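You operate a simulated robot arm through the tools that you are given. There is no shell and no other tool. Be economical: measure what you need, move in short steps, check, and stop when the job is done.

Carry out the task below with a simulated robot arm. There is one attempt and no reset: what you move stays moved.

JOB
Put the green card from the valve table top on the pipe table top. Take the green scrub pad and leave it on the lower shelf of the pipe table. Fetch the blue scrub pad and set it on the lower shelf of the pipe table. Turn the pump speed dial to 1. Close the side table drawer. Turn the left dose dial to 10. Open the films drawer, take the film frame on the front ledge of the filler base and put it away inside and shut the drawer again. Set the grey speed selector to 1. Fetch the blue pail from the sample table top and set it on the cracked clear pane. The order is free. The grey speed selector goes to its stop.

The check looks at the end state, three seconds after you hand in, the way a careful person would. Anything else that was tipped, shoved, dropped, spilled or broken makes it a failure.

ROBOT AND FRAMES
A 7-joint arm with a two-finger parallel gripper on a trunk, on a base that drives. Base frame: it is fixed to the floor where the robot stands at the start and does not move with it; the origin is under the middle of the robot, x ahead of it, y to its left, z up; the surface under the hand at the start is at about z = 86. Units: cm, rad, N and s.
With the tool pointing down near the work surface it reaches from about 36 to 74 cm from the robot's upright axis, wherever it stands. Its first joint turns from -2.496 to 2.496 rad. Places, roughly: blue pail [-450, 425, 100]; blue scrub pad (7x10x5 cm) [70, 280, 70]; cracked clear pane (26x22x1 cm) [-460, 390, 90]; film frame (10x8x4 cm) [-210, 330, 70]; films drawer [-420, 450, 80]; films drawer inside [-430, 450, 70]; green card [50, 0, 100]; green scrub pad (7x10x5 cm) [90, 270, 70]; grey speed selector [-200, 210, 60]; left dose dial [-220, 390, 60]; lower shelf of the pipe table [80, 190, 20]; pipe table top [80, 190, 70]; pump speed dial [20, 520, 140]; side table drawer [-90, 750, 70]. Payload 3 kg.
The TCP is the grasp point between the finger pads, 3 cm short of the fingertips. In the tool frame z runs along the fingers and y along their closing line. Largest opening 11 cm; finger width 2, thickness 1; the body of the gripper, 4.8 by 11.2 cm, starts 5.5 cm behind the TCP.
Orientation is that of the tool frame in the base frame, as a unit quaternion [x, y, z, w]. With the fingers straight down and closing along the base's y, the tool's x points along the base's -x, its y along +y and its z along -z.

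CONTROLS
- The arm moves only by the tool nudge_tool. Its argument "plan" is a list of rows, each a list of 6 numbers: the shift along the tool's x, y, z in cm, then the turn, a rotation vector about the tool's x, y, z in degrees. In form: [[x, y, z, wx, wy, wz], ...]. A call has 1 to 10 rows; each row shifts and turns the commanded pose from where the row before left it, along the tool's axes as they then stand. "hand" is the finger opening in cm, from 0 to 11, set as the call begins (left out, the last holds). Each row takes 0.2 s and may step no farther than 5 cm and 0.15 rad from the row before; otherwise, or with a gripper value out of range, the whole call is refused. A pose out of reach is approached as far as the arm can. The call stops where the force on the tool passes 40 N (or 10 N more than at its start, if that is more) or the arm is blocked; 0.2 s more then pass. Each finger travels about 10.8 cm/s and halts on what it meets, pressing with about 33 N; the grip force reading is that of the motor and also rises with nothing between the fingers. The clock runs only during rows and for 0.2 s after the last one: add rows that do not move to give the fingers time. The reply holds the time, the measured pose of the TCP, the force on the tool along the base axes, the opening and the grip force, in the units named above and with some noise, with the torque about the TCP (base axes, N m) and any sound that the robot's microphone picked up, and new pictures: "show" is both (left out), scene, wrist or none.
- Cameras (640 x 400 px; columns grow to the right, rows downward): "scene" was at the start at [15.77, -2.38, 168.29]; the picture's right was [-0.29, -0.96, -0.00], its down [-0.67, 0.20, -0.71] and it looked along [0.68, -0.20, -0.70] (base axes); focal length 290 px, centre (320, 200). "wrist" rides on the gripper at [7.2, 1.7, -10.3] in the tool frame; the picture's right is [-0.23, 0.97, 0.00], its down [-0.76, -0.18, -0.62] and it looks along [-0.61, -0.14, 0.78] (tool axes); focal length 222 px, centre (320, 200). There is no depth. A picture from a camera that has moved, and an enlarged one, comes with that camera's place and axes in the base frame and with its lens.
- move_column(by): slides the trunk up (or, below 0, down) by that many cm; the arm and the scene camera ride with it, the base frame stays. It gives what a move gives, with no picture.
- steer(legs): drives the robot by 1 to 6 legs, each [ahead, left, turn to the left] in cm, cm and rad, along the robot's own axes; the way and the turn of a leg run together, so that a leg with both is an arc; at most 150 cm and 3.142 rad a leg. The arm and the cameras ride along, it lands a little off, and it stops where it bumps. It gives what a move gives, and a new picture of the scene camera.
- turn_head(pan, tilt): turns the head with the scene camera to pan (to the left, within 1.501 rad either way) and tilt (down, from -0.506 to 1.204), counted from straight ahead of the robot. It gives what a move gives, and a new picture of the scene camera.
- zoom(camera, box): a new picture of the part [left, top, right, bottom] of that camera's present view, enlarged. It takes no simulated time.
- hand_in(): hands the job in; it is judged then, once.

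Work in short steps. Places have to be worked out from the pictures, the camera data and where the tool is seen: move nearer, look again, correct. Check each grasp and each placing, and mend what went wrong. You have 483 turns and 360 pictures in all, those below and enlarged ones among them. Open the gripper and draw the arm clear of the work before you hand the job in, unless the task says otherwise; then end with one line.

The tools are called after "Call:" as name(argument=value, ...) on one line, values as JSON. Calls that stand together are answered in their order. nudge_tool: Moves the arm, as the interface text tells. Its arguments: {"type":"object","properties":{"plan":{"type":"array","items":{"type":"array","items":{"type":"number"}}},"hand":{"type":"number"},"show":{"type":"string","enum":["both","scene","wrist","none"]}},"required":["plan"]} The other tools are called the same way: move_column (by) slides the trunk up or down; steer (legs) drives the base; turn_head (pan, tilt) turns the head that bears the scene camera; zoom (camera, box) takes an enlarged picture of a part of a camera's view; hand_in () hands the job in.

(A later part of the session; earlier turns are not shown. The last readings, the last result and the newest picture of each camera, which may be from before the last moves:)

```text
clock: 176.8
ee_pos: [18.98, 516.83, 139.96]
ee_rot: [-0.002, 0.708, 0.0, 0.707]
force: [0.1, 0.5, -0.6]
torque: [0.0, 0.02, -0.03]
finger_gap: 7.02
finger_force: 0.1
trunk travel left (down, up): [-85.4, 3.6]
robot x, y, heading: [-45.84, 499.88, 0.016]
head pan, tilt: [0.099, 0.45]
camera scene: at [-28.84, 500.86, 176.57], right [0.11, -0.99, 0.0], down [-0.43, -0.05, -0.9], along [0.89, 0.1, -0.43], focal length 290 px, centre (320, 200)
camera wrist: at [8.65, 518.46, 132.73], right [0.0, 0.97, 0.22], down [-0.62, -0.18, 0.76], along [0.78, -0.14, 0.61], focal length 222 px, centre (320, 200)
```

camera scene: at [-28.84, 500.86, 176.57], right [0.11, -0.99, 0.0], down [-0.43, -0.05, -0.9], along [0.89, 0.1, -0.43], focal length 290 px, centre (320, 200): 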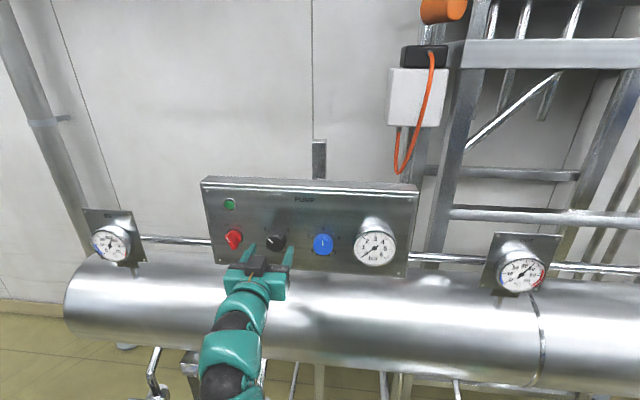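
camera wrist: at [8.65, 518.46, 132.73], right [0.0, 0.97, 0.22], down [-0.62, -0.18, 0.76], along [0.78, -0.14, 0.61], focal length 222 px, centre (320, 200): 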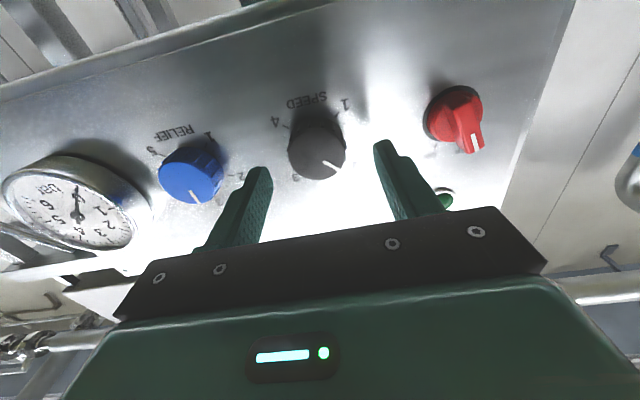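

Good alignment. Pre-rotate the tool +45° about its axis so that the 90° turn stays within the wrist's range.

Call:
nudge_tool(plan=[[-0.5, 0, 0, 0, 0, 7.5], [0, 0, 0, 0, 0, 7.5], [0, 0, 0, 0, 0, 7.5], [0, 0, 0, 0, 0, 7.5], [0, 0, 0, 0, 0, 7.5], [0, 0, 0, 0, 0, 7.5], [0, 0, 1.5, 0, 0, 0], [0, 0, 0, 0, 0, 0]], show="both")

```text
clock: 178.6
ee_pos: [20.41, 516.97, 140.65]
ee_rot: [0.27, 0.654, 0.271, 0.653]
force: [-0.7, -0.7, -0.3]
torque: [-0.01, 0.04, 0.01]
finger_gap: 6.96
finger_force: 0.1
trunk travel left (down, up): [-85.4, 3.6]
robot x, y, heading: [-45.9, 500.14, 0.013]
head pan, tilt: [0.099, 0.45]
camera scene: at [-28.84, 500.85, 176.57], right [0.11, -0.99, 0.0], down [-0.43, -0.05, -0.9], along [0.89, 0.1, -0.43], focal length 290 px, centre (320, 200)
camera wrist: at [10.1, 523.1, 136.62], right [0.0, 0.53, 0.85], down [-0.62, -0.66, 0.41], along [0.78, -0.53, 0.33], focal length 222 px, centre (320, 200)
```

scene: 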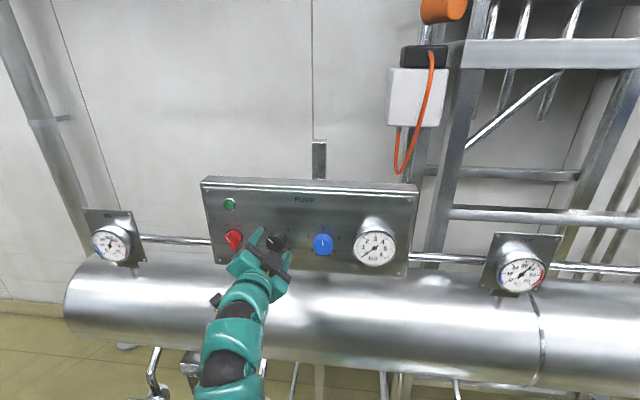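
wrist: 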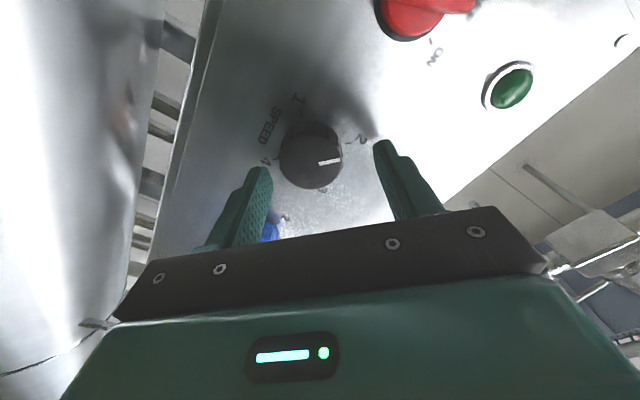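

Shift slightly to centre on the knob and advance 2.4 cm.

Call:
nudge_tool(plan=[[0, -0.6, 0, 0, 0, 0], [0, 0, 1.2, 0, 0, 0], [0, 0, 1.2, 0, 0, 0], [0, 0, 0, 0, 0, 0]], show="wrist")

Call:
zoom(camera="scene", box=[200, 180, 360, 280])

```text
clock: 179.5
ee_pos: [22.06, 516.68, 140.3]
ee_rot: [0.267, 0.655, 0.273, 0.652]
force: [-30.3, -3.8, -6.2]
torque: [-0.16, 0.82, -1.19]
finger_gap: 7.35
finger_force: 3.3
trunk travel left (down, up): [-85.4, 3.6]
robot x, y, heading: [-45.91, 499.66, 0.012]
head pan, tilt: [0.099, 0.45]
stopped in row 4: the force on the tool passed its limit at 43 N (the readings are from after the stop); the commanded pose is now the measured one
camera wrist: at [11.76, 522.73, 136.26], right [0.0, 0.53, 0.85], down [-0.62, -0.67, 0.41], along [0.79, -0.52, 0.33], focal length 222 px, centre (320, 200)
```

wrist: 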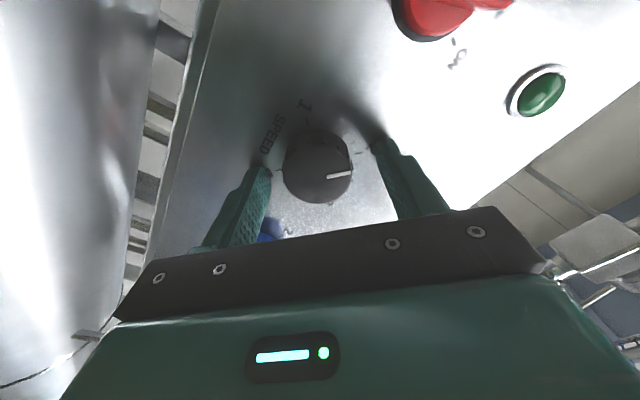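

```text
4.00 times, centred on (280, 230) of scene
camera zoom: at [-29.53, 500.62, 176.63], right [0.11, -0.99, 0.0], down [-0.43, -0.05, -0.9], along [0.9, 0.1, -0.43], focal length 1162 px, centre (480, 80)
```

zoom: 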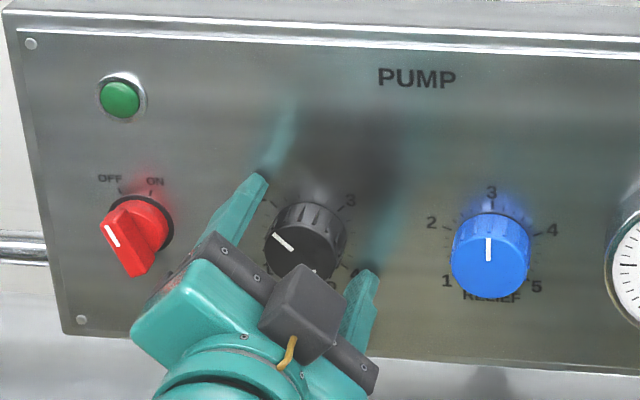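

Fingertips touched the panel (face at x≈25), straddling the knob. Back off 0.8 cm and grip the knob.

Call:
nudge_tool(plan=[[0, 0, -0.8, 0, 0, 0], [0, 0, 0, 0, 0, 0]], show="none")

Call:
nudge_tool(plan=[[0, 0, 0, 0, 0, 0], [0, 0, 0, 0, 0, 0], [0, 0, 0, 0, 0, 0]], hand=3.5, show="wrist")

```text
clock: 180.1
ee_pos: [21.87, 516.67, 139.9]
ee_rot: [0.269, 0.655, 0.27, 0.652]
force: [-0.1, -0.1, 0.1]
torque: [-0.01, 0.02, 0.02]
finger_gap: 7.01
finger_force: 0.2
trunk travel left (down, up): [-85.4, 3.6]
robot x, y, heading: [-46.04, 499.9, 0.012]
head pan, tilt: [0.099, 0.45]
```

```text
clock: 180.9
ee_pos: [21.96, 516.73, 139.84]
ee_rot: [0.269, 0.655, 0.271, 0.651]
force: [7.7, 3.2, 6.3]
torque: [0.01, -0.11, 0.26]
finger_gap: 4.32
finger_force: 45.3
trunk travel left (down, up): [-85.4, 3.6]
robot x, y, heading: [-45.99, 499.77, 0.019]
head pan, tilt: [0.099, 0.45]
camera wrist: at [11.61, 522.85, 136.04], right [0.0, 0.53, 0.85], down [-0.62, -0.67, 0.42], along [0.79, -0.52, 0.33], focal length 222 px, centre (320, 200)
```

wrist: 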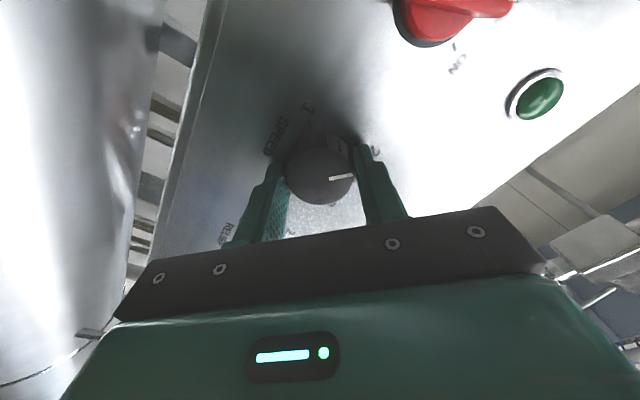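

Knob gripped (4.3 cm). Turn counter-clockwise 45° first and check.

Call:
nudge_tool(plan=[[0, 0, 0, 0, 0, -7.5], [0, 0, 0, 0, 0, -7.5], [0, 0, 0, 0, 0, -7.5], [0, 0, 0, 0, 0, -7.5], [0, 0, 0, 0, 0, -7.5], [0, 0, 0, 0, 0, -7.5], [0, 0, 0, 0, 0, 0]], show="wrist")

Call:
zoom(camera="scene", box=[230, 200, 330, 280])

```text
clock: 182.5
ee_pos: [22.02, 516.53, 140.06]
ee_rot: [-0.004, 0.709, 0.001, 0.705]
force: [-1.2, 1.5, 1.9]
torque: [-0.02, 0.15, -0.17]
finger_gap: 4.33
finger_force: 45.6
trunk travel left (down, up): [-85.4, 3.6]
robot x, y, heading: [-46.16, 500.01, 0.013]
head pan, tilt: [0.099, 0.45]
camera wrist: at [11.61, 518.17, 132.74], right [0.0, 0.97, 0.22], down [-0.62, -0.18, 0.77], along [0.79, -0.13, 0.6], focal length 222 px, centre (320, 200)
```

wrist: 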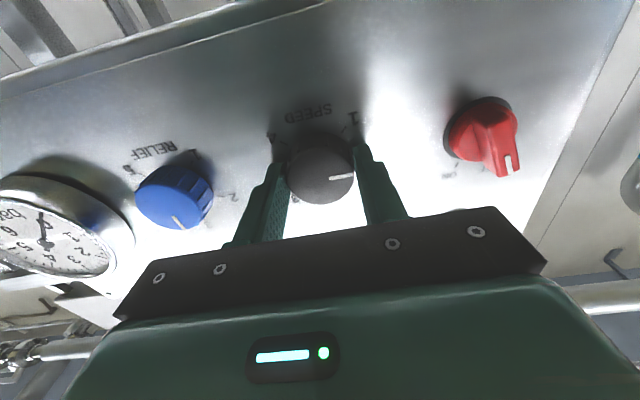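

```text
5.00 times, centred on (280, 240) of scene
camera zoom: at [-28.89, 500.86, 176.56], right [0.11, -0.99, 0.0], down [-0.43, -0.05, -0.9], along [0.89, 0.1, -0.43], focal length 1452 px, centre (520, 0)
```

zoom: 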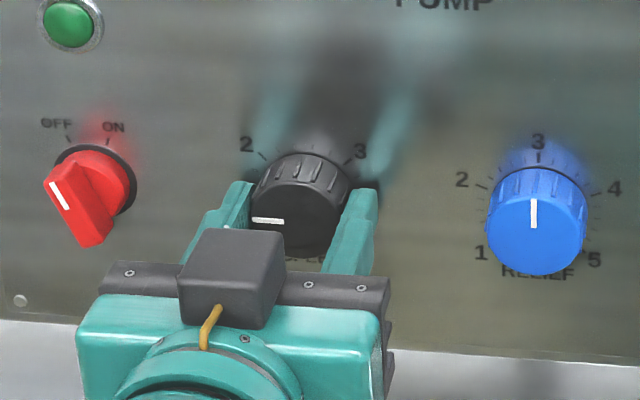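

It turns with the gripper; the mark is now midway. Turn another 45° to reach 1 (at -135°).

Call:
nudge_tool(plan=[[0, 0, 0, 0, 0, -7.5], [0, 0, 0, 0, 0, -7.5], [0, 0, 0, 0, 0, -7.5], [0, 0, 0, 0, 0, -7.5], [0, 0, 0, 0, 0, -7.5], [0, 0, 0, 0, 0, -7.5], [0, 0, 0, 0, 0, 0]], show="wrist")

```text
clock: 184.1
ee_pos: [21.93, 516.6, 140.09]
ee_rot: [-0.275, 0.653, -0.269, 0.652]
force: [0.2, -1.1, 1.4]
torque: [-0.04, 0.0, -0.5]
finger_gap: 4.32
finger_force: 45.2
trunk travel left (down, up): [-85.4, 3.6]
robot x, y, heading: [-45.8, 499.47, 0.014]
head pan, tilt: [0.099, 0.45]
camera wrist: at [11.65, 512.53, 133.69], right [-0.01, 0.85, -0.53], down [-0.62, 0.41, 0.67], along [0.78, 0.34, 0.52], focal length 222 px, centre (320, 200)
```

wrist: 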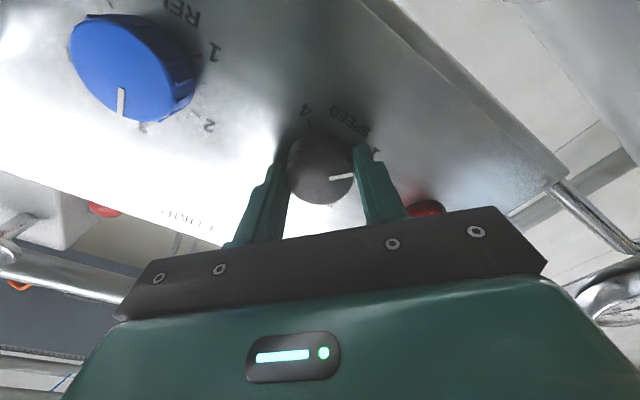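

Turned to about the "1" mark. Release, back off 6 cm and inspect.

Call:
nudge_tool(plan=[[0, 0, 0, 0, 0, 0], [0, 0, 0, 0, 0, 0], [0, 0, 0, 0, 0, 0], [0, 0, -3, 0, 0, 0], [0, 0, -4, 0, 0, 0], [0, 0, -4, 0, 0, 0], [0, 0, 0, 0, 0, 0]], hand=7, show="wrist")

Call:
zoom(camera="scene", box=[230, 200, 330, 280])

```text
clock: 185.7
ee_pos: [10.71, 516.43, 139.8]
ee_rot: [-0.274, 0.654, -0.269, 0.652]
force: [0.2, 0.1, 0.1]
torque: [0.02, 0.0, -0.03]
finger_gap: 6.98
finger_force: 0.0
trunk travel left (down, up): [-85.4, 3.6]
robot x, y, heading: [-45.79, 499.56, 0.017]
head pan, tilt: [0.099, 0.45]
camera wrist: at [0.4, 512.42, 133.54], right [-0.01, 0.85, -0.53], down [-0.62, 0.41, 0.67], along [0.78, 0.33, 0.52], focal length 222 px, centre (320, 200)
```

wrist: 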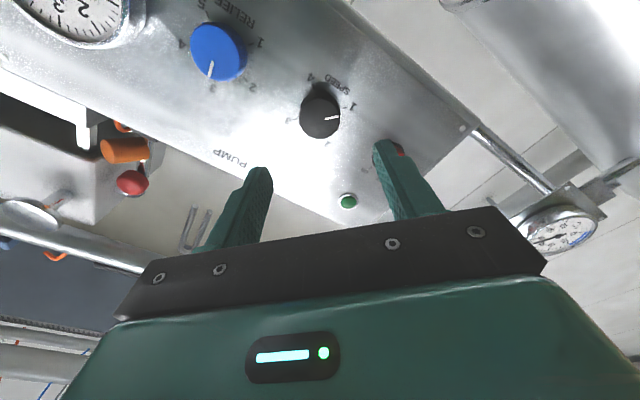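

```text
5.00 times, centred on (280, 240) of scene
camera zoom: at [-28.75, 500.86, 176.55], right [0.11, -0.99, 0.0], down [-0.43, -0.05, -0.9], along [0.89, 0.1, -0.44], focal length 1452 px, centre (520, 0)
```

zoom: 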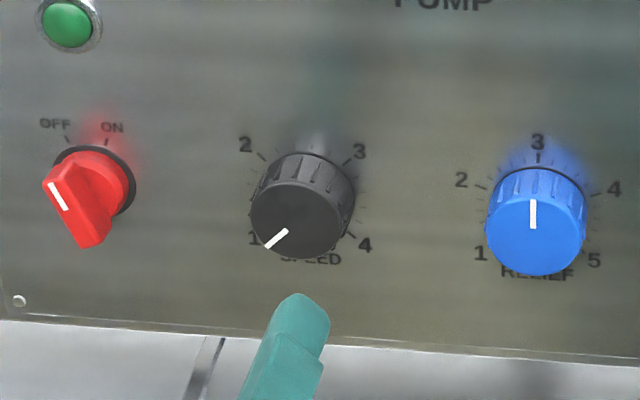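

Call:
zoom(camera="scene", box=[255, 215, 305, 265])

Call:
zoom(camera="wrist", box=[280, 65, 380, 145])

```text
8.00 times, centred on (280, 240) of scene
camera zoom: at [-28.75, 500.86, 176.55], right [0.11, -0.99, 0.0], down [-0.43, -0.05, -0.9], along [0.89, 0.1, -0.44], focal length 2323 px, centre (640, -120)
```

zoom: 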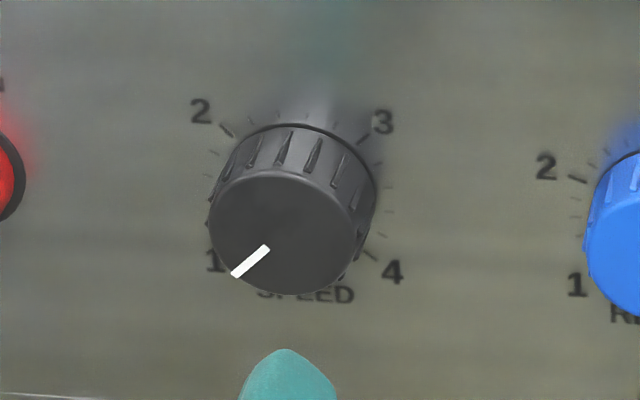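

```text
5.00 times, centred on (330, 105) of wrist
camera zoom: at [0.4, 512.42, 133.54], right [-0.01, 0.85, -0.53], down [-0.62, 0.41, 0.67], along [0.78, 0.33, 0.52], focal length 1111 px, centre (270, 675)
```

zoom: 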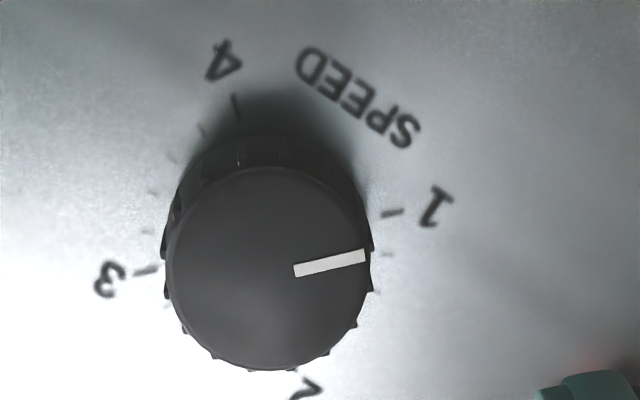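

The mark is aligned with "1". Restore the roll and turn left to head toward the side table.

Call:
nudge_tool(plan=[[0, 0, 0, 0, 0, 7.5], [0, 0, 0, 0, 0, 7.5], [0, 0, 0, 0, 0, 7.5], [0, 0, 0, 0, 0, 7.5], [0, 0, 0, 0, 0, 7.5], [0, 0, 0, 0, 0, 7.5], [0, 0, 0, 0, 0, 0]], show="none")

Call:
steer(legs=[[0, 0, 1.555]])

Call:
turn_head(pan=0.1, tilt=0.35)

```text
clock: 187.3
ee_pos: [10.86, 516.65, 139.94]
ee_rot: [-0.003, 0.708, 0.002, 0.706]
force: [0.4, -0.5, 0.9]
torque: [0.01, -0.02, 0.0]
finger_gap: 6.99
finger_force: 0.1
trunk travel left (down, up): [-85.4, 3.6]
robot x, y, heading: [-45.99, 500.12, 0.015]
head pan, tilt: [0.099, 0.45]
```

```text
clock: 191.5
ee_pos: [-62.41, 556.7, 140.02]
ee_rot: [0.503, -0.5, -0.499, -0.499]
force: [-0.3, 0.0, -0.2]
torque: [-0.02, 0.03, 0.02]
finger_gap: 6.99
finger_force: 0.1
trunk travel left (down, up): [-85.4, 3.6]
robot x, y, heading: [-45.73, 499.86, 1.581]
head pan, tilt: [0.099, 0.45]
camera scene: at [-47.02, 516.84, 176.56], right [0.99, 0.11, 0.0], down [0.05, -0.43, -0.9], along [-0.1, 0.9, -0.44], focal length 290 px, centre (320, 200)
```

scene: 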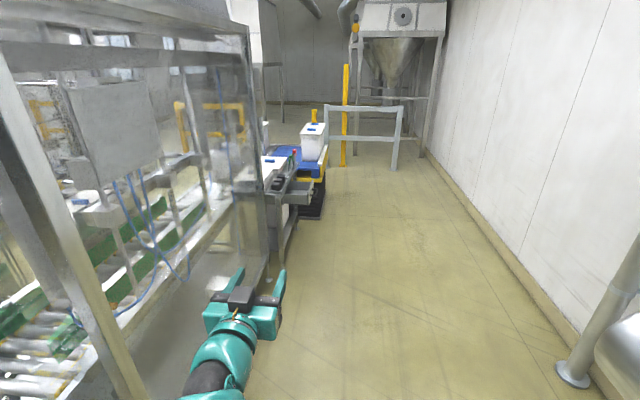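

```text
clock: 192.2
ee_pos: [-62.46, 556.46, 139.97]
ee_rot: [0.502, -0.5, -0.498, -0.5]
force: [0.2, 0.5, -0.5]
torque: [0.0, 0.04, 0.0]
finger_gap: 7.03
finger_force: 0.0
trunk travel left (down, up): [-85.4, 3.6]
robot x, y, heading: [-45.54, 499.83, 1.577]
head pan, tilt: [0.099, 0.351]
camera scene: at [-47.02, 516.96, 177.48], right [0.99, 0.11, 0.0], down [0.04, -0.34, -0.94], along [-0.1, 0.93, -0.34], focal length 290 px, centre (320, 200)
```

scene: 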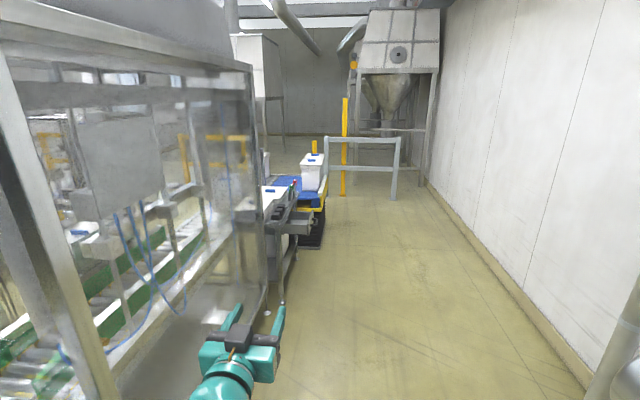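

Call:
zoom(camera="scene", box=[230, 120, 390, 320])

```text
2.00 times, centred on (310, 220) of scene
camera zoom: at [-47.02, 516.96, 177.48], right [0.99, 0.11, 0.0], down [0.04, -0.34, -0.94], along [-0.1, 0.93, -0.34], focal length 581 px, centre (340, 160)
```

zoom: 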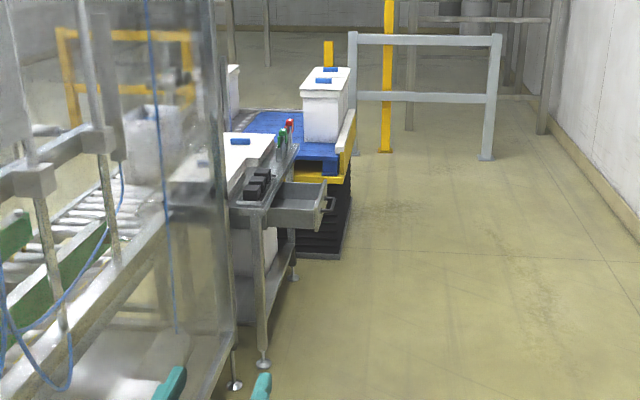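

The drawer opens toward +x; its front is near x≈-78, y≈751, z≈70. I'll drive to about (8,750) and face it.

Call:
steer(legs=[[130, 0, 0], [120, -55, 0], [0, 0, 1.56]])

Call:
turn_head(pan=0.0, tilt=0.75)

```text
clock: 208.7
ee_pos: [-58.3, 734.56, 140.11]
ee_rot: [0.709, 0.008, -0.705, 0.005]
force: [-0.5, 0.2, -0.3]
torque: [0.0, 0.01, 0.03]
finger_gap: 6.98
finger_force: 0.1
trunk travel left (down, up): [-85.4, 3.6]
robot x, y, heading: [-1.67, 752.2, -3.114]
head pan, tilt: [0.099, 0.351]
camera scene: at [-19.16, 750.74, 177.48], right [-0.13, 0.99, 0.0], down [0.34, 0.04, -0.94], along [-0.93, -0.12, -0.34], focal length 290 px, centre (320, 200)
```

scene: 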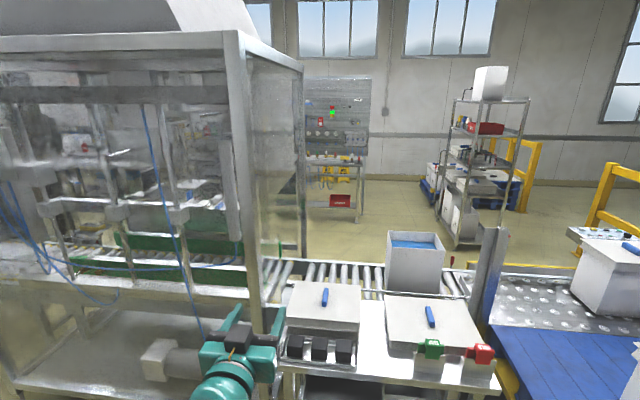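

```text
clock: 209.5
ee_pos: [-58.3, 734.52, 139.96]
ee_rot: [0.708, 0.007, -0.706, 0.006]
force: [0.1, 0.4, -0.4]
torque: [-0.01, -0.02, 0.02]
finger_gap: 7.02
finger_force: 0.1
trunk travel left (down, up): [-85.4, 3.6]
robot x, y, heading: [-1.81, 752.14, -3.114]
head pan, tilt: [0.0, 0.75]
camera scene: at [-18.21, 751.7, 173.92], right [-0.03, 1.0, 0.0], down [0.68, 0.02, -0.73], along [-0.73, -0.02, -0.68], focal length 290 px, centre (320, 200)
```

scene: 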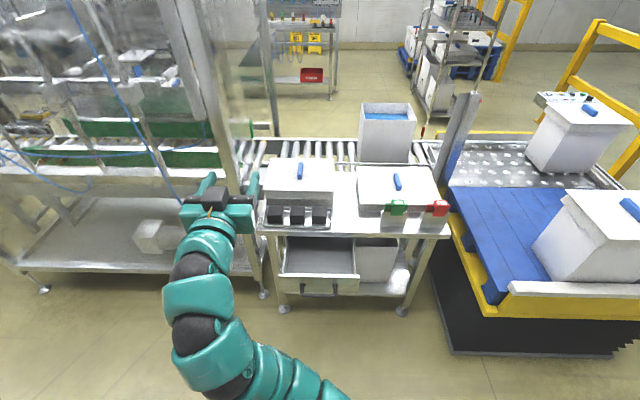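

Call:
zoom(camera="scene", box=[250, 200, 390, 310])

```text
3.64 times, centred on (320, 255) of scene
camera zoom: at [-18.21, 751.7, 173.92], right [-0.03, 1.0, 0.0], down [0.68, 0.02, -0.73], along [-0.73, -0.02, -0.68], focal length 1056 px, centre (320, 0)
```

zoom: 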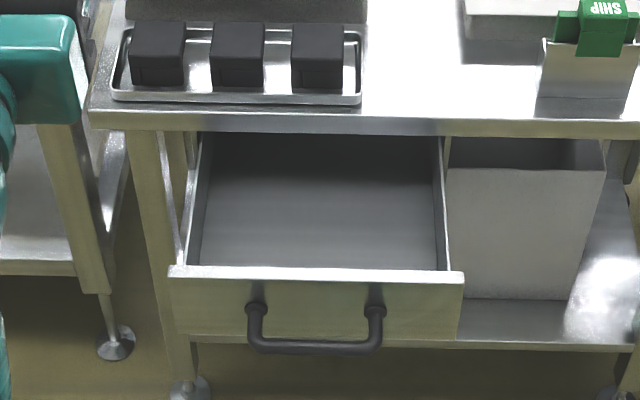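

I'll push the drawer's front face just above its handle. Shift the tool 15 cm to line up with the drawer centre, then lower the trunk.

Call:
nudge_tool(plan=[[0, -5, 0, 0, 0, 0], [0, -5, 0, 0, 0, 0], [0, -4.8, 0, 0, 0, 0], [0, 0, 0, 0, 0, 0]], hand=6, show="none")

Call:
move_column(by=-40)

Call:
move_column(by=-24.5)

Call:
nudge_tool(plan=[[0, 0, 0, 0, 0, 0]], show="both")

```text
clock: 210.5
ee_pos: [-59.31, 744.54, 139.51]
ee_rot: [0.709, 0.008, -0.705, 0.005]
force: [-0.2, 0.0, -0.7]
torque: [0.02, 0.02, -0.01]
finger_gap: 5.95
finger_force: 0.0
out of reach, approached as far as the arm can: row 2, 3
trunk travel left (down, up): [-85.4, 3.6]
robot x, y, heading: [-2.23, 752.02, -3.117]
head pan, tilt: [0.0, 0.75]
```

```text
clock: 214.3
ee_pos: [-59.43, 744.34, 99.5]
ee_rot: [0.708, 0.008, -0.706, 0.005]
force: [-1.2, 0.4, 0.1]
torque: [-0.02, 0.02, -0.01]
finger_gap: 6.0
finger_force: 0.2
trunk travel left (down, up): [-45.4, 43.6]
robot x, y, heading: [-1.71, 752.16, -3.112]
head pan, tilt: [0.0, 0.75]
```

```text
clock: 216.9
ee_pos: [-59.34, 744.44, 75.02]
ee_rot: [0.709, 0.007, -0.706, 0.004]
force: [-0.1, -0.2, 0.6]
torque: [-0.01, 0.0, 0.02]
finger_gap: 5.99
finger_force: 0.1
trunk travel left (down, up): [-20.9, 68.1]
robot x, y, heading: [-1.85, 752.1, -3.116]
head pan, tilt: [0.0, 0.75]
```

```text
clock: 217.3
ee_pos: [-59.4, 744.46, 75.01]
ee_rot: [0.709, 0.008, -0.705, 0.004]
force: [-0.1, 0.0, 0.5]
torque: [0.04, 0.0, -0.02]
finger_gap: 5.99
finger_force: 0.0
trunk travel left (down, up): [-20.9, 68.1]
robot x, y, heading: [-1.88, 752.04, -3.118]
head pan, tilt: [0.0, 0.75]
camera scene: at [-18.19, 751.7, 109.42], right [-0.03, 1.0, 0.0], down [0.68, 0.02, -0.73], along [-0.73, -0.02, -0.68], focal length 290 px, centre (320, 200)
camera wrist: at [-48.86, 742.84, 67.79], right [0.02, -0.97, 0.22], down [0.62, 0.19, 0.76], along [-0.79, 0.13, 0.6], focal length 222 px, centre (320, 200)
```

scene: 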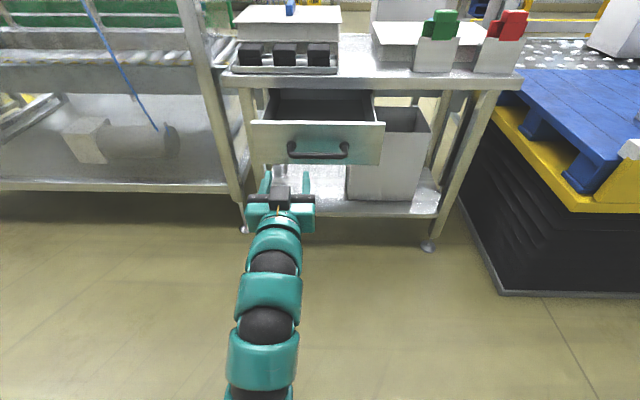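
wrist: 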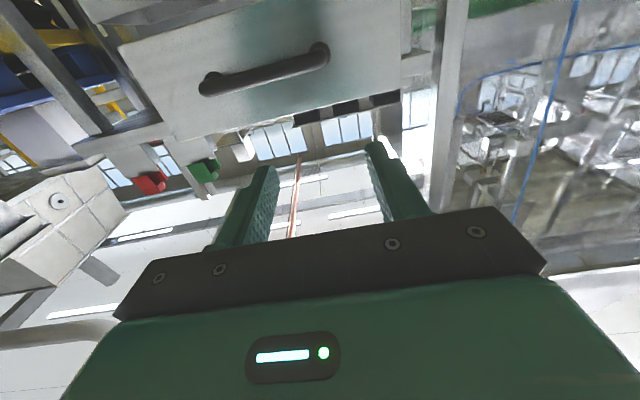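

Handle bar is near [-75,749.7,72]. I'll lower 3 cm and shift 5 cm so both fingers meet the bar squarely, then drive forward to push.

Call:
move_column(by=-3)

Call:
steer(legs=[[0, -5.3, 0]])

Call:
steer(legs=[[10, 0, 0]])

```text
clock: 218.0
ee_pos: [-59.28, 744.45, 72.05]
ee_rot: [0.708, 0.007, -0.706, 0.005]
force: [0.6, -0.1, 0.2]
torque: [-0.01, 0.0, 0.0]
finger_gap: 6.01
finger_force: 0.0
trunk travel left (down, up): [-17.9, 71.1]
robot x, y, heading: [-1.76, 752.83, -3.115]
head pan, tilt: [0.0, 0.75]
```

```text
clock: 219.0
ee_pos: [-59.51, 749.59, 72.12]
ee_rot: [0.708, 0.007, -0.706, 0.006]
force: [-0.3, 0.3, 0.0]
torque: [0.02, 0.02, 0.01]
finger_gap: 5.99
finger_force: 0.0
trunk travel left (down, up): [-17.9, 71.1]
robot x, y, heading: [-2.31, 757.35, -3.113]
head pan, tilt: [0.0, 0.75]
camera scene: at [-18.34, 756.93, 106.42], right [-0.03, 1.0, 0.0], down [0.68, 0.02, -0.73], along [-0.73, -0.02, -0.68], focal length 290 px, centre (320, 200)
```

scene: 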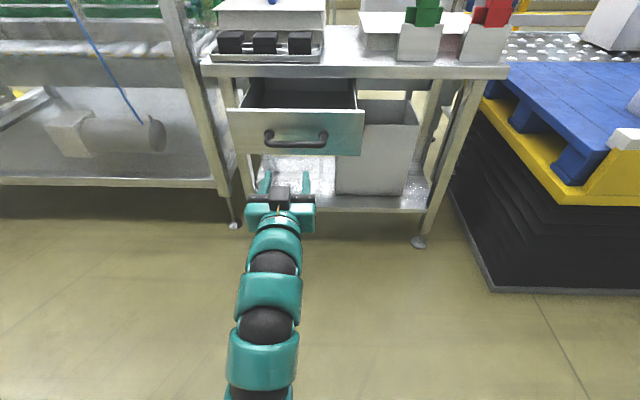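

```text
clock: 220.1
ee_pos: [-69.41, 749.2, 72.05]
ee_rot: [0.709, 0.009, -0.705, 0.006]
force: [-0.1, 0.4, -0.9]
torque: [-0.01, 0.0, -0.03]
finger_gap: 5.98
finger_force: 0.1
trunk travel left (down, up): [-17.9, 71.1]
robot x, y, heading: [-12.09, 757.21, -3.107]
head pan, tilt: [0.0, 0.75]
camera scene: at [-28.3, 756.63, 106.42], right [-0.03, 1.0, 0.0], down [0.68, 0.02, -0.73], along [-0.73, -0.02, -0.68], focal length 290 px, centre (320, 200)
```

scene: 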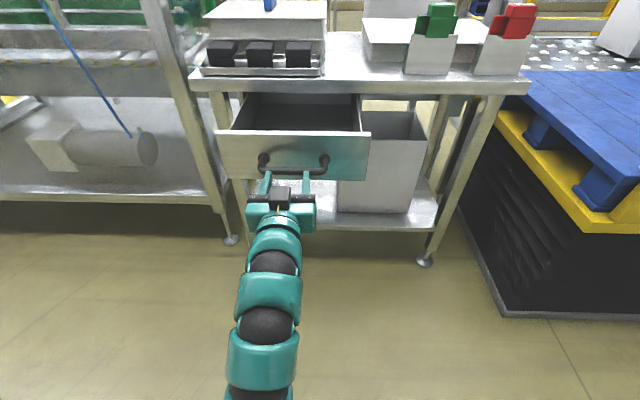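

Tips are at the handle bar. Push with the force-limited arm in 1 cm rows.

Call:
nudge_tool(plan=[[0, 0, 1, 0, 0, 0], [0, 0, 1, 0, 0, 0], [0, 0, 1, 0, 0, 0], [0, 0, 1, 0, 0, 0], [0, 0, 1, 0, 0, 0], [0, 0, 1, 0, 0, 0], [0, 0, 1, 0, 0, 0], [0, 0, 1, 0, 0, 0]], show="both")

```text
clock: 221.9
ee_pos: [-77.53, 749.14, 72.03]
ee_rot: [0.709, 0.008, -0.705, 0.004]
force: [0.9, -0.1, 1.1]
torque: [0.04, 0.05, -0.04]
finger_gap: 5.99
finger_force: 0.3
trunk travel left (down, up): [-17.9, 71.1]
robot x, y, heading: [-11.93, 757.25, -3.118]
head pan, tilt: [0.0, 0.75]
camera scene: at [-28.3, 756.63, 106.42], right [-0.03, 1.0, 0.0], down [0.68, 0.02, -0.73], along [-0.73, -0.02, -0.68], focal length 290 px, centre (320, 200)
camera wrist: at [-67.03, 747.58, 64.78], right [0.02, -0.97, 0.22], down [0.62, 0.19, 0.76], along [-0.79, 0.12, 0.6], focal length 222 px, centre (320, 200)
```

scene: 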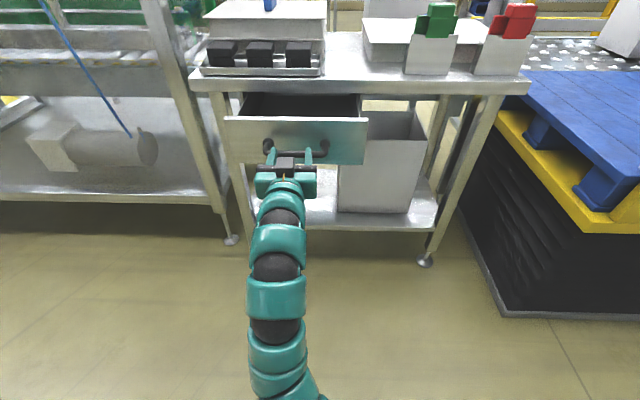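
wrist: 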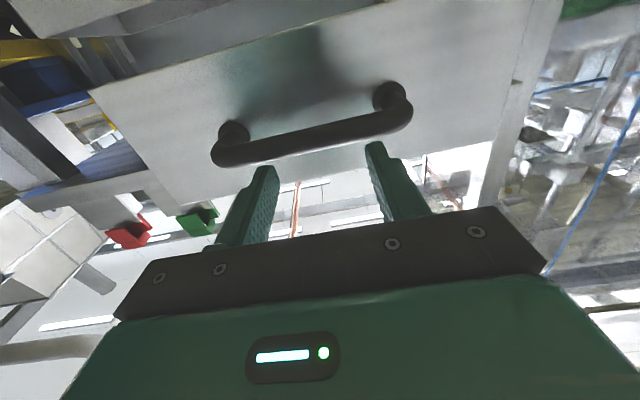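

The drawer is sliding in with low force. Continue.

Call:
nudge_tool(plan=[[0, 0, 1, 0, 0, 0], [0, 0, 1, 0, 0, 0], [0, 0, 1, 0, 0, 0], [0, 0, 1, 0, 0, 0], [0, 0, 1, 0, 0, 0], [0, 0, 1, 0, 0, 0], [0, 0, 1, 0, 0, 0], [0, 0, 1, 0, 0, 0]], show="scene")

```text
clock: 223.7
ee_pos: [-85.35, 748.81, 71.94]
ee_rot: [0.71, 0.009, -0.705, 0.005]
force: [0.9, 0.6, -0.2]
torque: [0.0, -0.01, -0.02]
finger_gap: 5.99
finger_force: 0.1
trunk travel left (down, up): [-17.9, 71.1]
robot x, y, heading: [-12.19, 757.18, -3.113]
head pan, tilt: [0.0, 0.75]
camera scene: at [-28.31, 756.63, 106.41], right [-0.03, 1.0, 0.0], down [0.68, 0.02, -0.73], along [-0.73, -0.02, -0.68], focal length 290 px, centre (320, 200)
```

scene: 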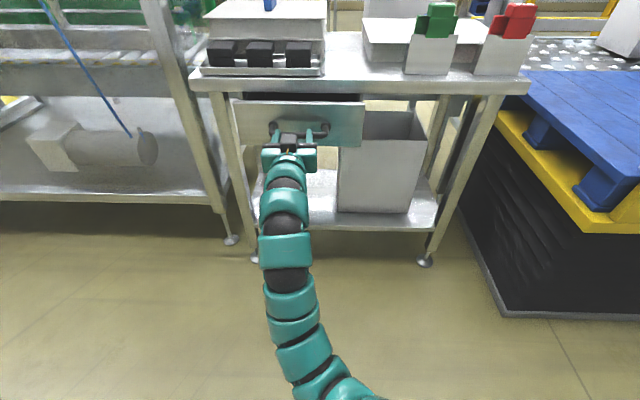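

Still open perhaps 8–10 cm. Drive forward 4 cm, then continue with the arm.

Call:
steer(legs=[[4, 0, 0]])

Call:
nudge_tool(plan=[[0, 0, 0.7, 0, 0, 0], [0, 0, 0.7, 0, 0, 0], [0, 0, 0.7, 0, 0, 0], [0, 0, 0.7, 0, 0, 0], [0, 0, 0.7, 0, 0, 0], [0, 0, 0.7, 0, 0, 0]], show="scene")

```text
clock: 224.6
ee_pos: [-89.4, 748.73, 72.0]
ee_rot: [0.709, 0.009, -0.705, 0.006]
force: [0.1, -0.4, -0.2]
torque: [0.01, -0.02, -0.02]
finger_gap: 5.97
finger_force: 0.0
trunk travel left (down, up): [-17.9, 71.1]
robot x, y, heading: [-15.9, 756.82, -3.11]
head pan, tilt: [0.0, 0.75]
camera scene: at [-32.36, 756.51, 106.42], right [-0.03, 1.0, 0.0], down [0.68, 0.02, -0.73], along [-0.73, -0.02, -0.68], focal length 290 px, centre (320, 200)
```

scene: 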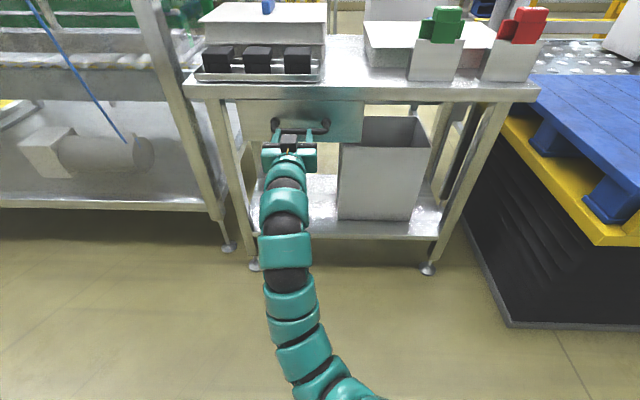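

```text
clock: 226.0
ee_pos: [-93.51, 748.77, 72.24]
ee_rot: [-0.707, -0.007, 0.707, -0.006]
force: [6.0, -0.8, 17.5]
torque: [-0.57, 0.22, 0.24]
finger_gap: 5.97
finger_force: 0.1
trunk travel left (down, up): [-17.9, 71.1]
robot x, y, heading: [-16.03, 756.98, -3.113]
head pan, tilt: [0.0, 0.75]
camera scene: at [-32.18, 756.53, 106.47], right [-0.03, 1.0, 0.0], down [0.68, 0.02, -0.73], along [-0.73, -0.02, -0.68], focal length 290 px, centre (320, 200)
```

scene: 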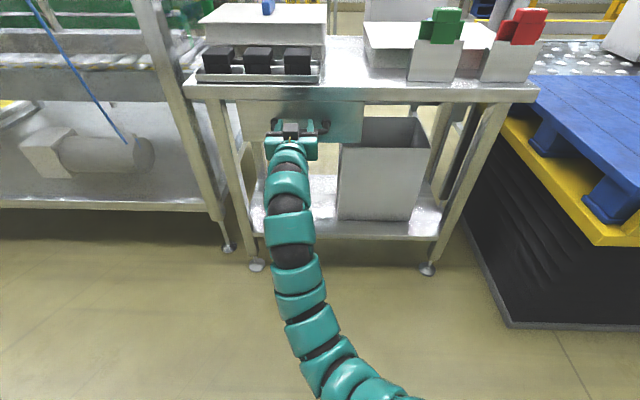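

There is now some upward force. Look at the wrist and zoom the scene.

Call:
nudge_tool(plan=[[0, 0, 0, 0, 0, 0]], show="wrist")

Call:
zoom(camera="scene", box=[220, 70, 380, 190])

```text
clock: 226.4
ee_pos: [-93.65, 748.73, 72.34]
ee_rot: [-0.707, -0.008, 0.707, -0.007]
force: [2.8, -0.1, 24.3]
torque: [-0.75, 0.36, 0.37]
finger_gap: 5.98
finger_force: 0.4
trunk travel left (down, up): [-17.9, 71.1]
robot x, y, heading: [-15.88, 756.94, -3.111]
head pan, tilt: [0.0, 0.75]
camera wrist: at [-83.14, 747.2, 65.0], right [0.02, -0.97, 0.23], down [0.62, 0.19, 0.76], along [-0.78, 0.12, 0.61], focal length 222 px, centre (320, 200)
```

wrist: 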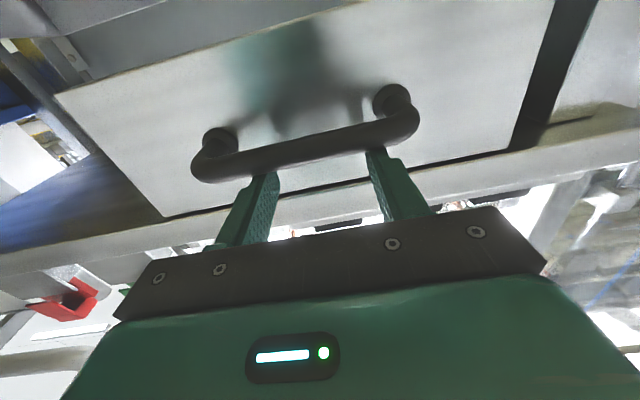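

```text
3.33 times, centred on (300, 130) of scene
camera zoom: at [-32.17, 756.53, 106.47], right [-0.03, 1.0, 0.0], down [0.68, 0.02, -0.73], along [-0.73, -0.02, -0.68], focal length 968 px, centre (387, 433)
```

zoom: 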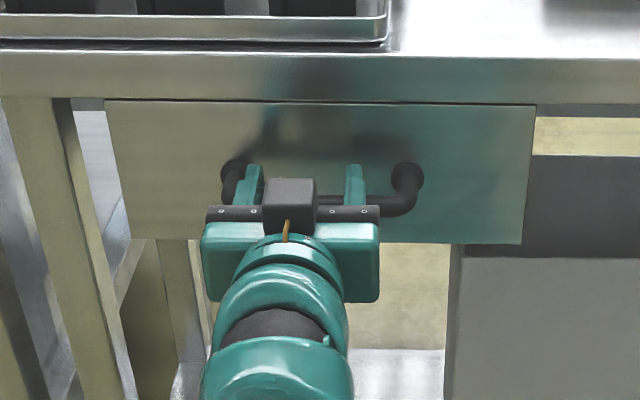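

The fingers rode up onto the bar. Back out 6 cm, raise 2.5 cm and push on the face itself.

Call:
nudge_tool(plan=[[0, 0, -2, 0, 0, 0], [0, 0, -4, 0, 0, 0], [0, 0, 0, 0, 0, 0]], show="wrist")

Call:
zoom(camera="scene", box=[220, 70, 380, 190])

```text
clock: 227.2
ee_pos: [-87.46, 748.68, 72.31]
ee_rot: [-0.706, -0.008, 0.708, -0.007]
force: [-0.1, 0.8, 38.5]
torque: [-0.86, 0.64, 0.36]
finger_gap: 5.92
finger_force: 0.0
trunk travel left (down, up): [-17.9, 71.1]
robot x, y, heading: [-16.03, 757.34, -3.115]
head pan, tilt: [0.0, 0.75]
camera wrist: at [-77.08, 747.17, 64.97], right [0.02, -0.97, 0.23], down [0.62, 0.19, 0.76], along [-0.78, 0.12, 0.61], focal length 222 px, centre (320, 200)
```

wrist: 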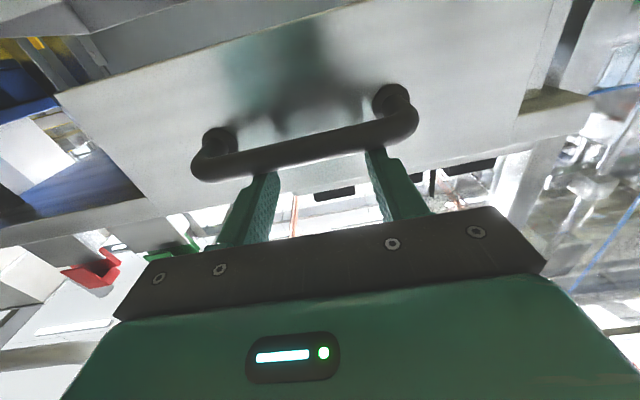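

```text
3.33 times, centred on (300, 130) of scene
camera zoom: at [-32.07, 756.55, 106.49], right [-0.03, 1.0, 0.0], down [0.68, 0.02, -0.73], along [-0.73, -0.02, -0.68], focal length 968 px, centre (387, 433)
```

zoom: 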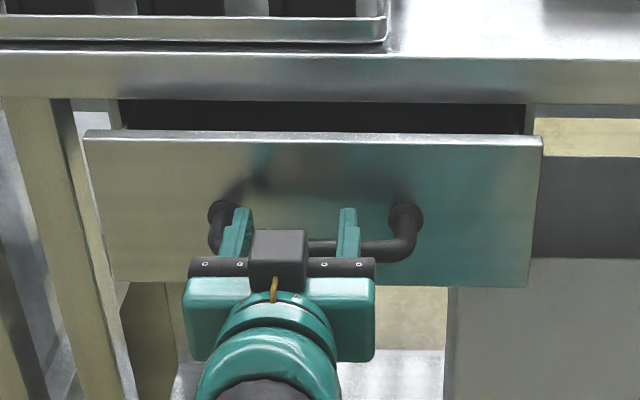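

The fingers are wedged on the bar and pulled the drawer back a little. Raise 2.5 cm to free them.

Call:
nudge_tool(plan=[[-1, 0, 0, 0, 0, 0], [-1.2, 0, 0, 0, 0, 0], [0, 0, 0, 0, 0, 0]], show="wrist")

```text
clock: 228.0
ee_pos: [-87.64, 748.62, 73.99]
ee_rot: [0.709, 0.009, -0.705, 0.006]
force: [-0.5, -0.1, 0.8]
torque: [0.02, -0.02, 0.0]
finger_gap: 5.98
finger_force: 0.1
trunk travel left (down, up): [-17.9, 71.1]
robot x, y, heading: [-15.81, 757.09, -3.112]
head pan, tilt: [0.0, 0.75]
camera wrist: at [-77.18, 747.11, 66.72], right [0.02, -0.97, 0.22], down [0.61, 0.19, 0.77], along [-0.79, 0.12, 0.6], focal length 222 px, centre (320, 200)
```

wrist: 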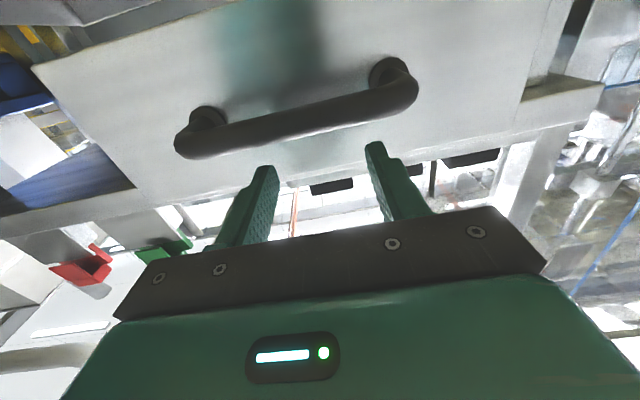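

Free now. Push forward on the face above the bar.

Call:
nudge_tool(plan=[[0, 0, 1, 0, 0, 0], [0, 0, 1, 0, 0, 0], [0, 0, 1, 0, 0, 0], [0, 0, 1, 0, 0, 0], [0, 0, 1, 0, 0, 0], [0, 0, 1, 0, 0, 0], [0, 0, 1, 0, 0, 0]], show="wrist")

Call:
zoom(camera="scene", box=[220, 70, 380, 190])

```text
clock: 229.6
ee_pos: [-94.71, 748.55, 74.05]
ee_rot: [0.708, 0.008, -0.706, 0.006]
force: [0.0, -0.7, -0.3]
torque: [-0.01, 0.02, 0.0]
finger_gap: 5.98
finger_force: 0.0
trunk travel left (down, up): [-17.9, 71.1]
robot x, y, heading: [-15.99, 756.91, -3.111]
head pan, tilt: [0.0, 0.75]
camera wrist: at [-84.25, 747.04, 66.88], right [0.02, -0.97, 0.22], down [0.62, 0.19, 0.76], along [-0.79, 0.12, 0.6], focal length 222 px, centre (320, 200)
```

wrist: 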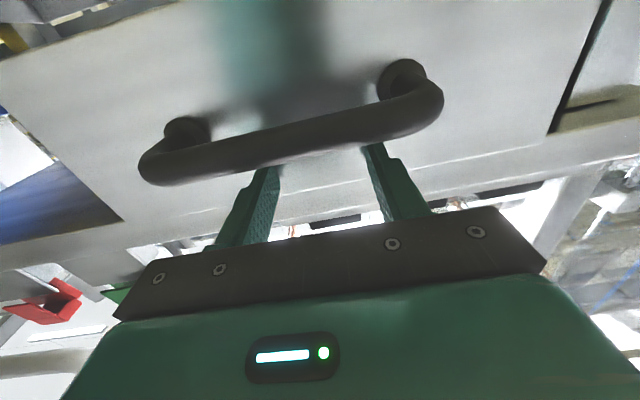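

```text
3.33 times, centred on (300, 130) of scene
camera zoom: at [-32.38, 756.5, 106.42], right [-0.03, 1.0, 0.0], down [0.68, 0.02, -0.73], along [-0.73, -0.02, -0.68], focal length 968 px, centre (387, 433)
```

zoom: 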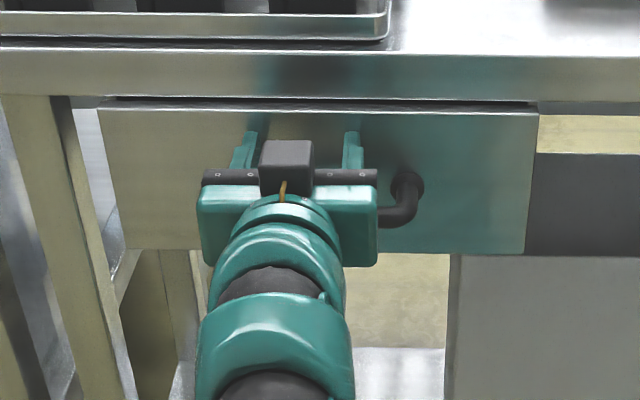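

Nearly closed; continue pushing until resistance.

Call:
nudge_tool(plan=[[0, 0, 0.7, 0, 0, 0], [0, 0, 0.7, 0, 0, 0], [0, 0, 0.7, 0, 0, 0], [0, 0, 0.7, 0, 0, 0], [0, 0, 0.7, 0, 0, 0], [0, 0, 0.7, 0, 0, 0]], show="wrist")

Call:
zoom(camera="scene", box=[220, 70, 380, 190])

```text
clock: 230.5
ee_pos: [-96.47, 748.55, 74.04]
ee_rot: [0.709, 0.009, -0.706, 0.008]
force: [23.1, 3.6, 0.1]
torque: [-0.09, 0.11, -1.02]
finger_gap: 6.15
finger_force: 1.8
trunk travel left (down, up): [-17.9, 71.1]
robot x, y, heading: [-15.89, 757.19, -3.112]
head pan, tilt: [0.0, 0.75]
stopped in row 4: the force on the tool passed its limit at 58 N (the readings are from after the stop); the commanded pose is now the measured one
camera wrist: at [-86.04, 746.94, 66.88], right [0.02, -0.97, 0.23], down [0.62, 0.19, 0.77], along [-0.79, 0.12, 0.6], focal length 222 px, centre (320, 200)
```

wrist: 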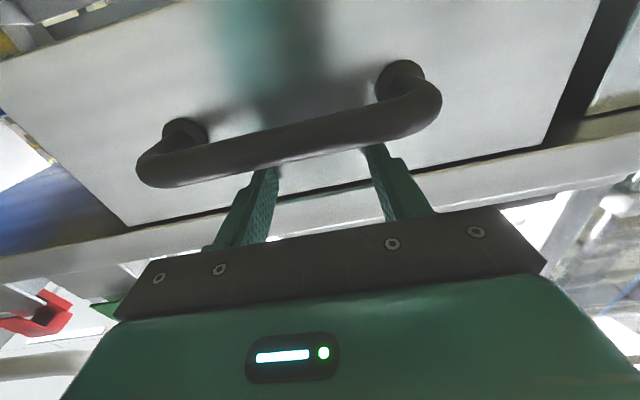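

```text
3.33 times, centred on (300, 130) of scene
camera zoom: at [-32.15, 756.54, 106.45], right [-0.03, 1.0, 0.0], down [0.68, 0.02, -0.73], along [-0.73, -0.02, -0.68], focal length 968 px, centre (387, 433)
```

zoom: 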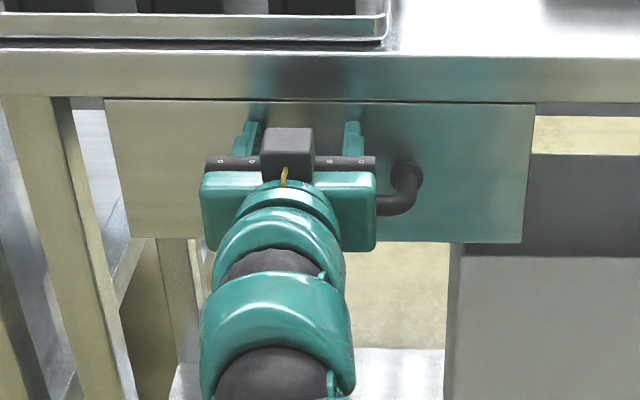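

Drawer is fully closed against its stop. Raise slightly, withdraw, and check that it stays shut.

Call:
nudge_tool(plan=[[-0.6, 0, -0.5, 0, 0, 0], [0, 0, -4, 0, 0, 0], [0, 0, -4, 0, 0, 0], [0, 0, -4, 0, 0, 0], [0, 0, 0, 0, 0, 0]], show="none")

Call:
steer(legs=[[-30, 0, 0]])

```text
clock: 231.7
ee_pos: [-84.08, 748.72, 74.6]
ee_rot: [0.71, 0.008, -0.704, 0.006]
force: [-0.1, 0.2, 0.4]
torque: [0.0, 0.02, 0.01]
finger_gap: 5.99
finger_force: 0.1
trunk travel left (down, up): [-17.9, 71.1]
robot x, y, heading: [-15.96, 757.15, -3.114]
head pan, tilt: [0.0, 0.75]
```

```text
clock: 233.7
ee_pos: [-53.55, 749.73, 74.57]
ee_rot: [0.71, 0.009, -0.704, 0.007]
force: [0.1, -0.1, -0.7]
torque: [0.01, -0.01, -0.05]
finger_gap: 6.0
finger_force: 0.0
trunk travel left (down, up): [-17.9, 71.1]
robot x, y, heading: [14.65, 757.81, -3.111]
head pan, tilt: [0.0, 0.75]
camera scene: at [-1.71, 757.42, 106.42], right [-0.03, 1.0, 0.0], down [0.68, 0.02, -0.73], along [-0.73, -0.02, -0.68], focal length 290 px, centre (320, 200)
```

scene: 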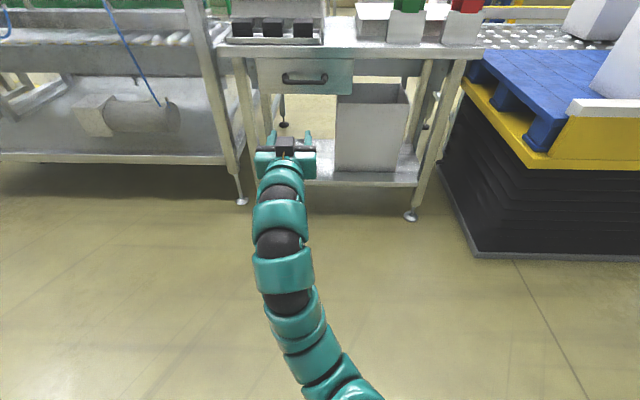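

Drawer is shut. Now find the way around the line's end: raise the trunk and look right (+y).

Call:
move_column(by=40)

Call:
move_column(by=28)

Call:
turn_head(pan=-0.7, tilt=0.35)

```text
clock: 237.6
ee_pos: [-53.49, 749.73, 114.65]
ee_rot: [0.71, 0.009, -0.704, 0.007]
force: [0.7, 1.2, -0.5]
torque: [-0.02, 0.02, 0.01]
finger_gap: 6.01
finger_force: 0.1
trunk travel left (down, up): [-57.9, 31.1]
robot x, y, heading: [14.67, 758.1, -3.106]
head pan, tilt: [0.0, 0.75]
```

```text
clock: 240.4
ee_pos: [-53.4, 749.75, 142.61]
ee_rot: [0.71, 0.008, -0.704, 0.006]
force: [0.4, -0.1, -1.3]
torque: [0.01, 0.0, 0.0]
finger_gap: 5.99
finger_force: 0.1
trunk travel left (down, up): [-85.9, 3.1]
robot x, y, heading: [14.46, 757.88, -3.112]
head pan, tilt: [0.0, 0.75]
```

```text
clock: 241.5
ee_pos: [-53.41, 749.7, 142.55]
ee_rot: [0.71, 0.008, -0.704, 0.006]
force: [0.1, 0.0, 0.0]
torque: [-0.02, 0.0, 0.04]
finger_gap: 5.98
finger_force: 0.0
trunk travel left (down, up): [-85.9, 3.1]
robot x, y, heading: [14.46, 757.5, -3.111]
head pan, tilt: [-0.7, 0.351]
camera scene: at [-0.73, 763.45, 177.98], right [0.62, 0.78, 0.0], down [0.27, -0.21, -0.94], along [-0.74, 0.58, -0.34], focal length 290 px, centre (320, 200)
```

scene: 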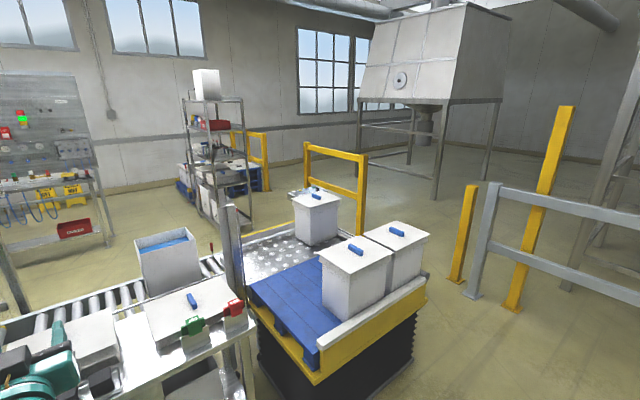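

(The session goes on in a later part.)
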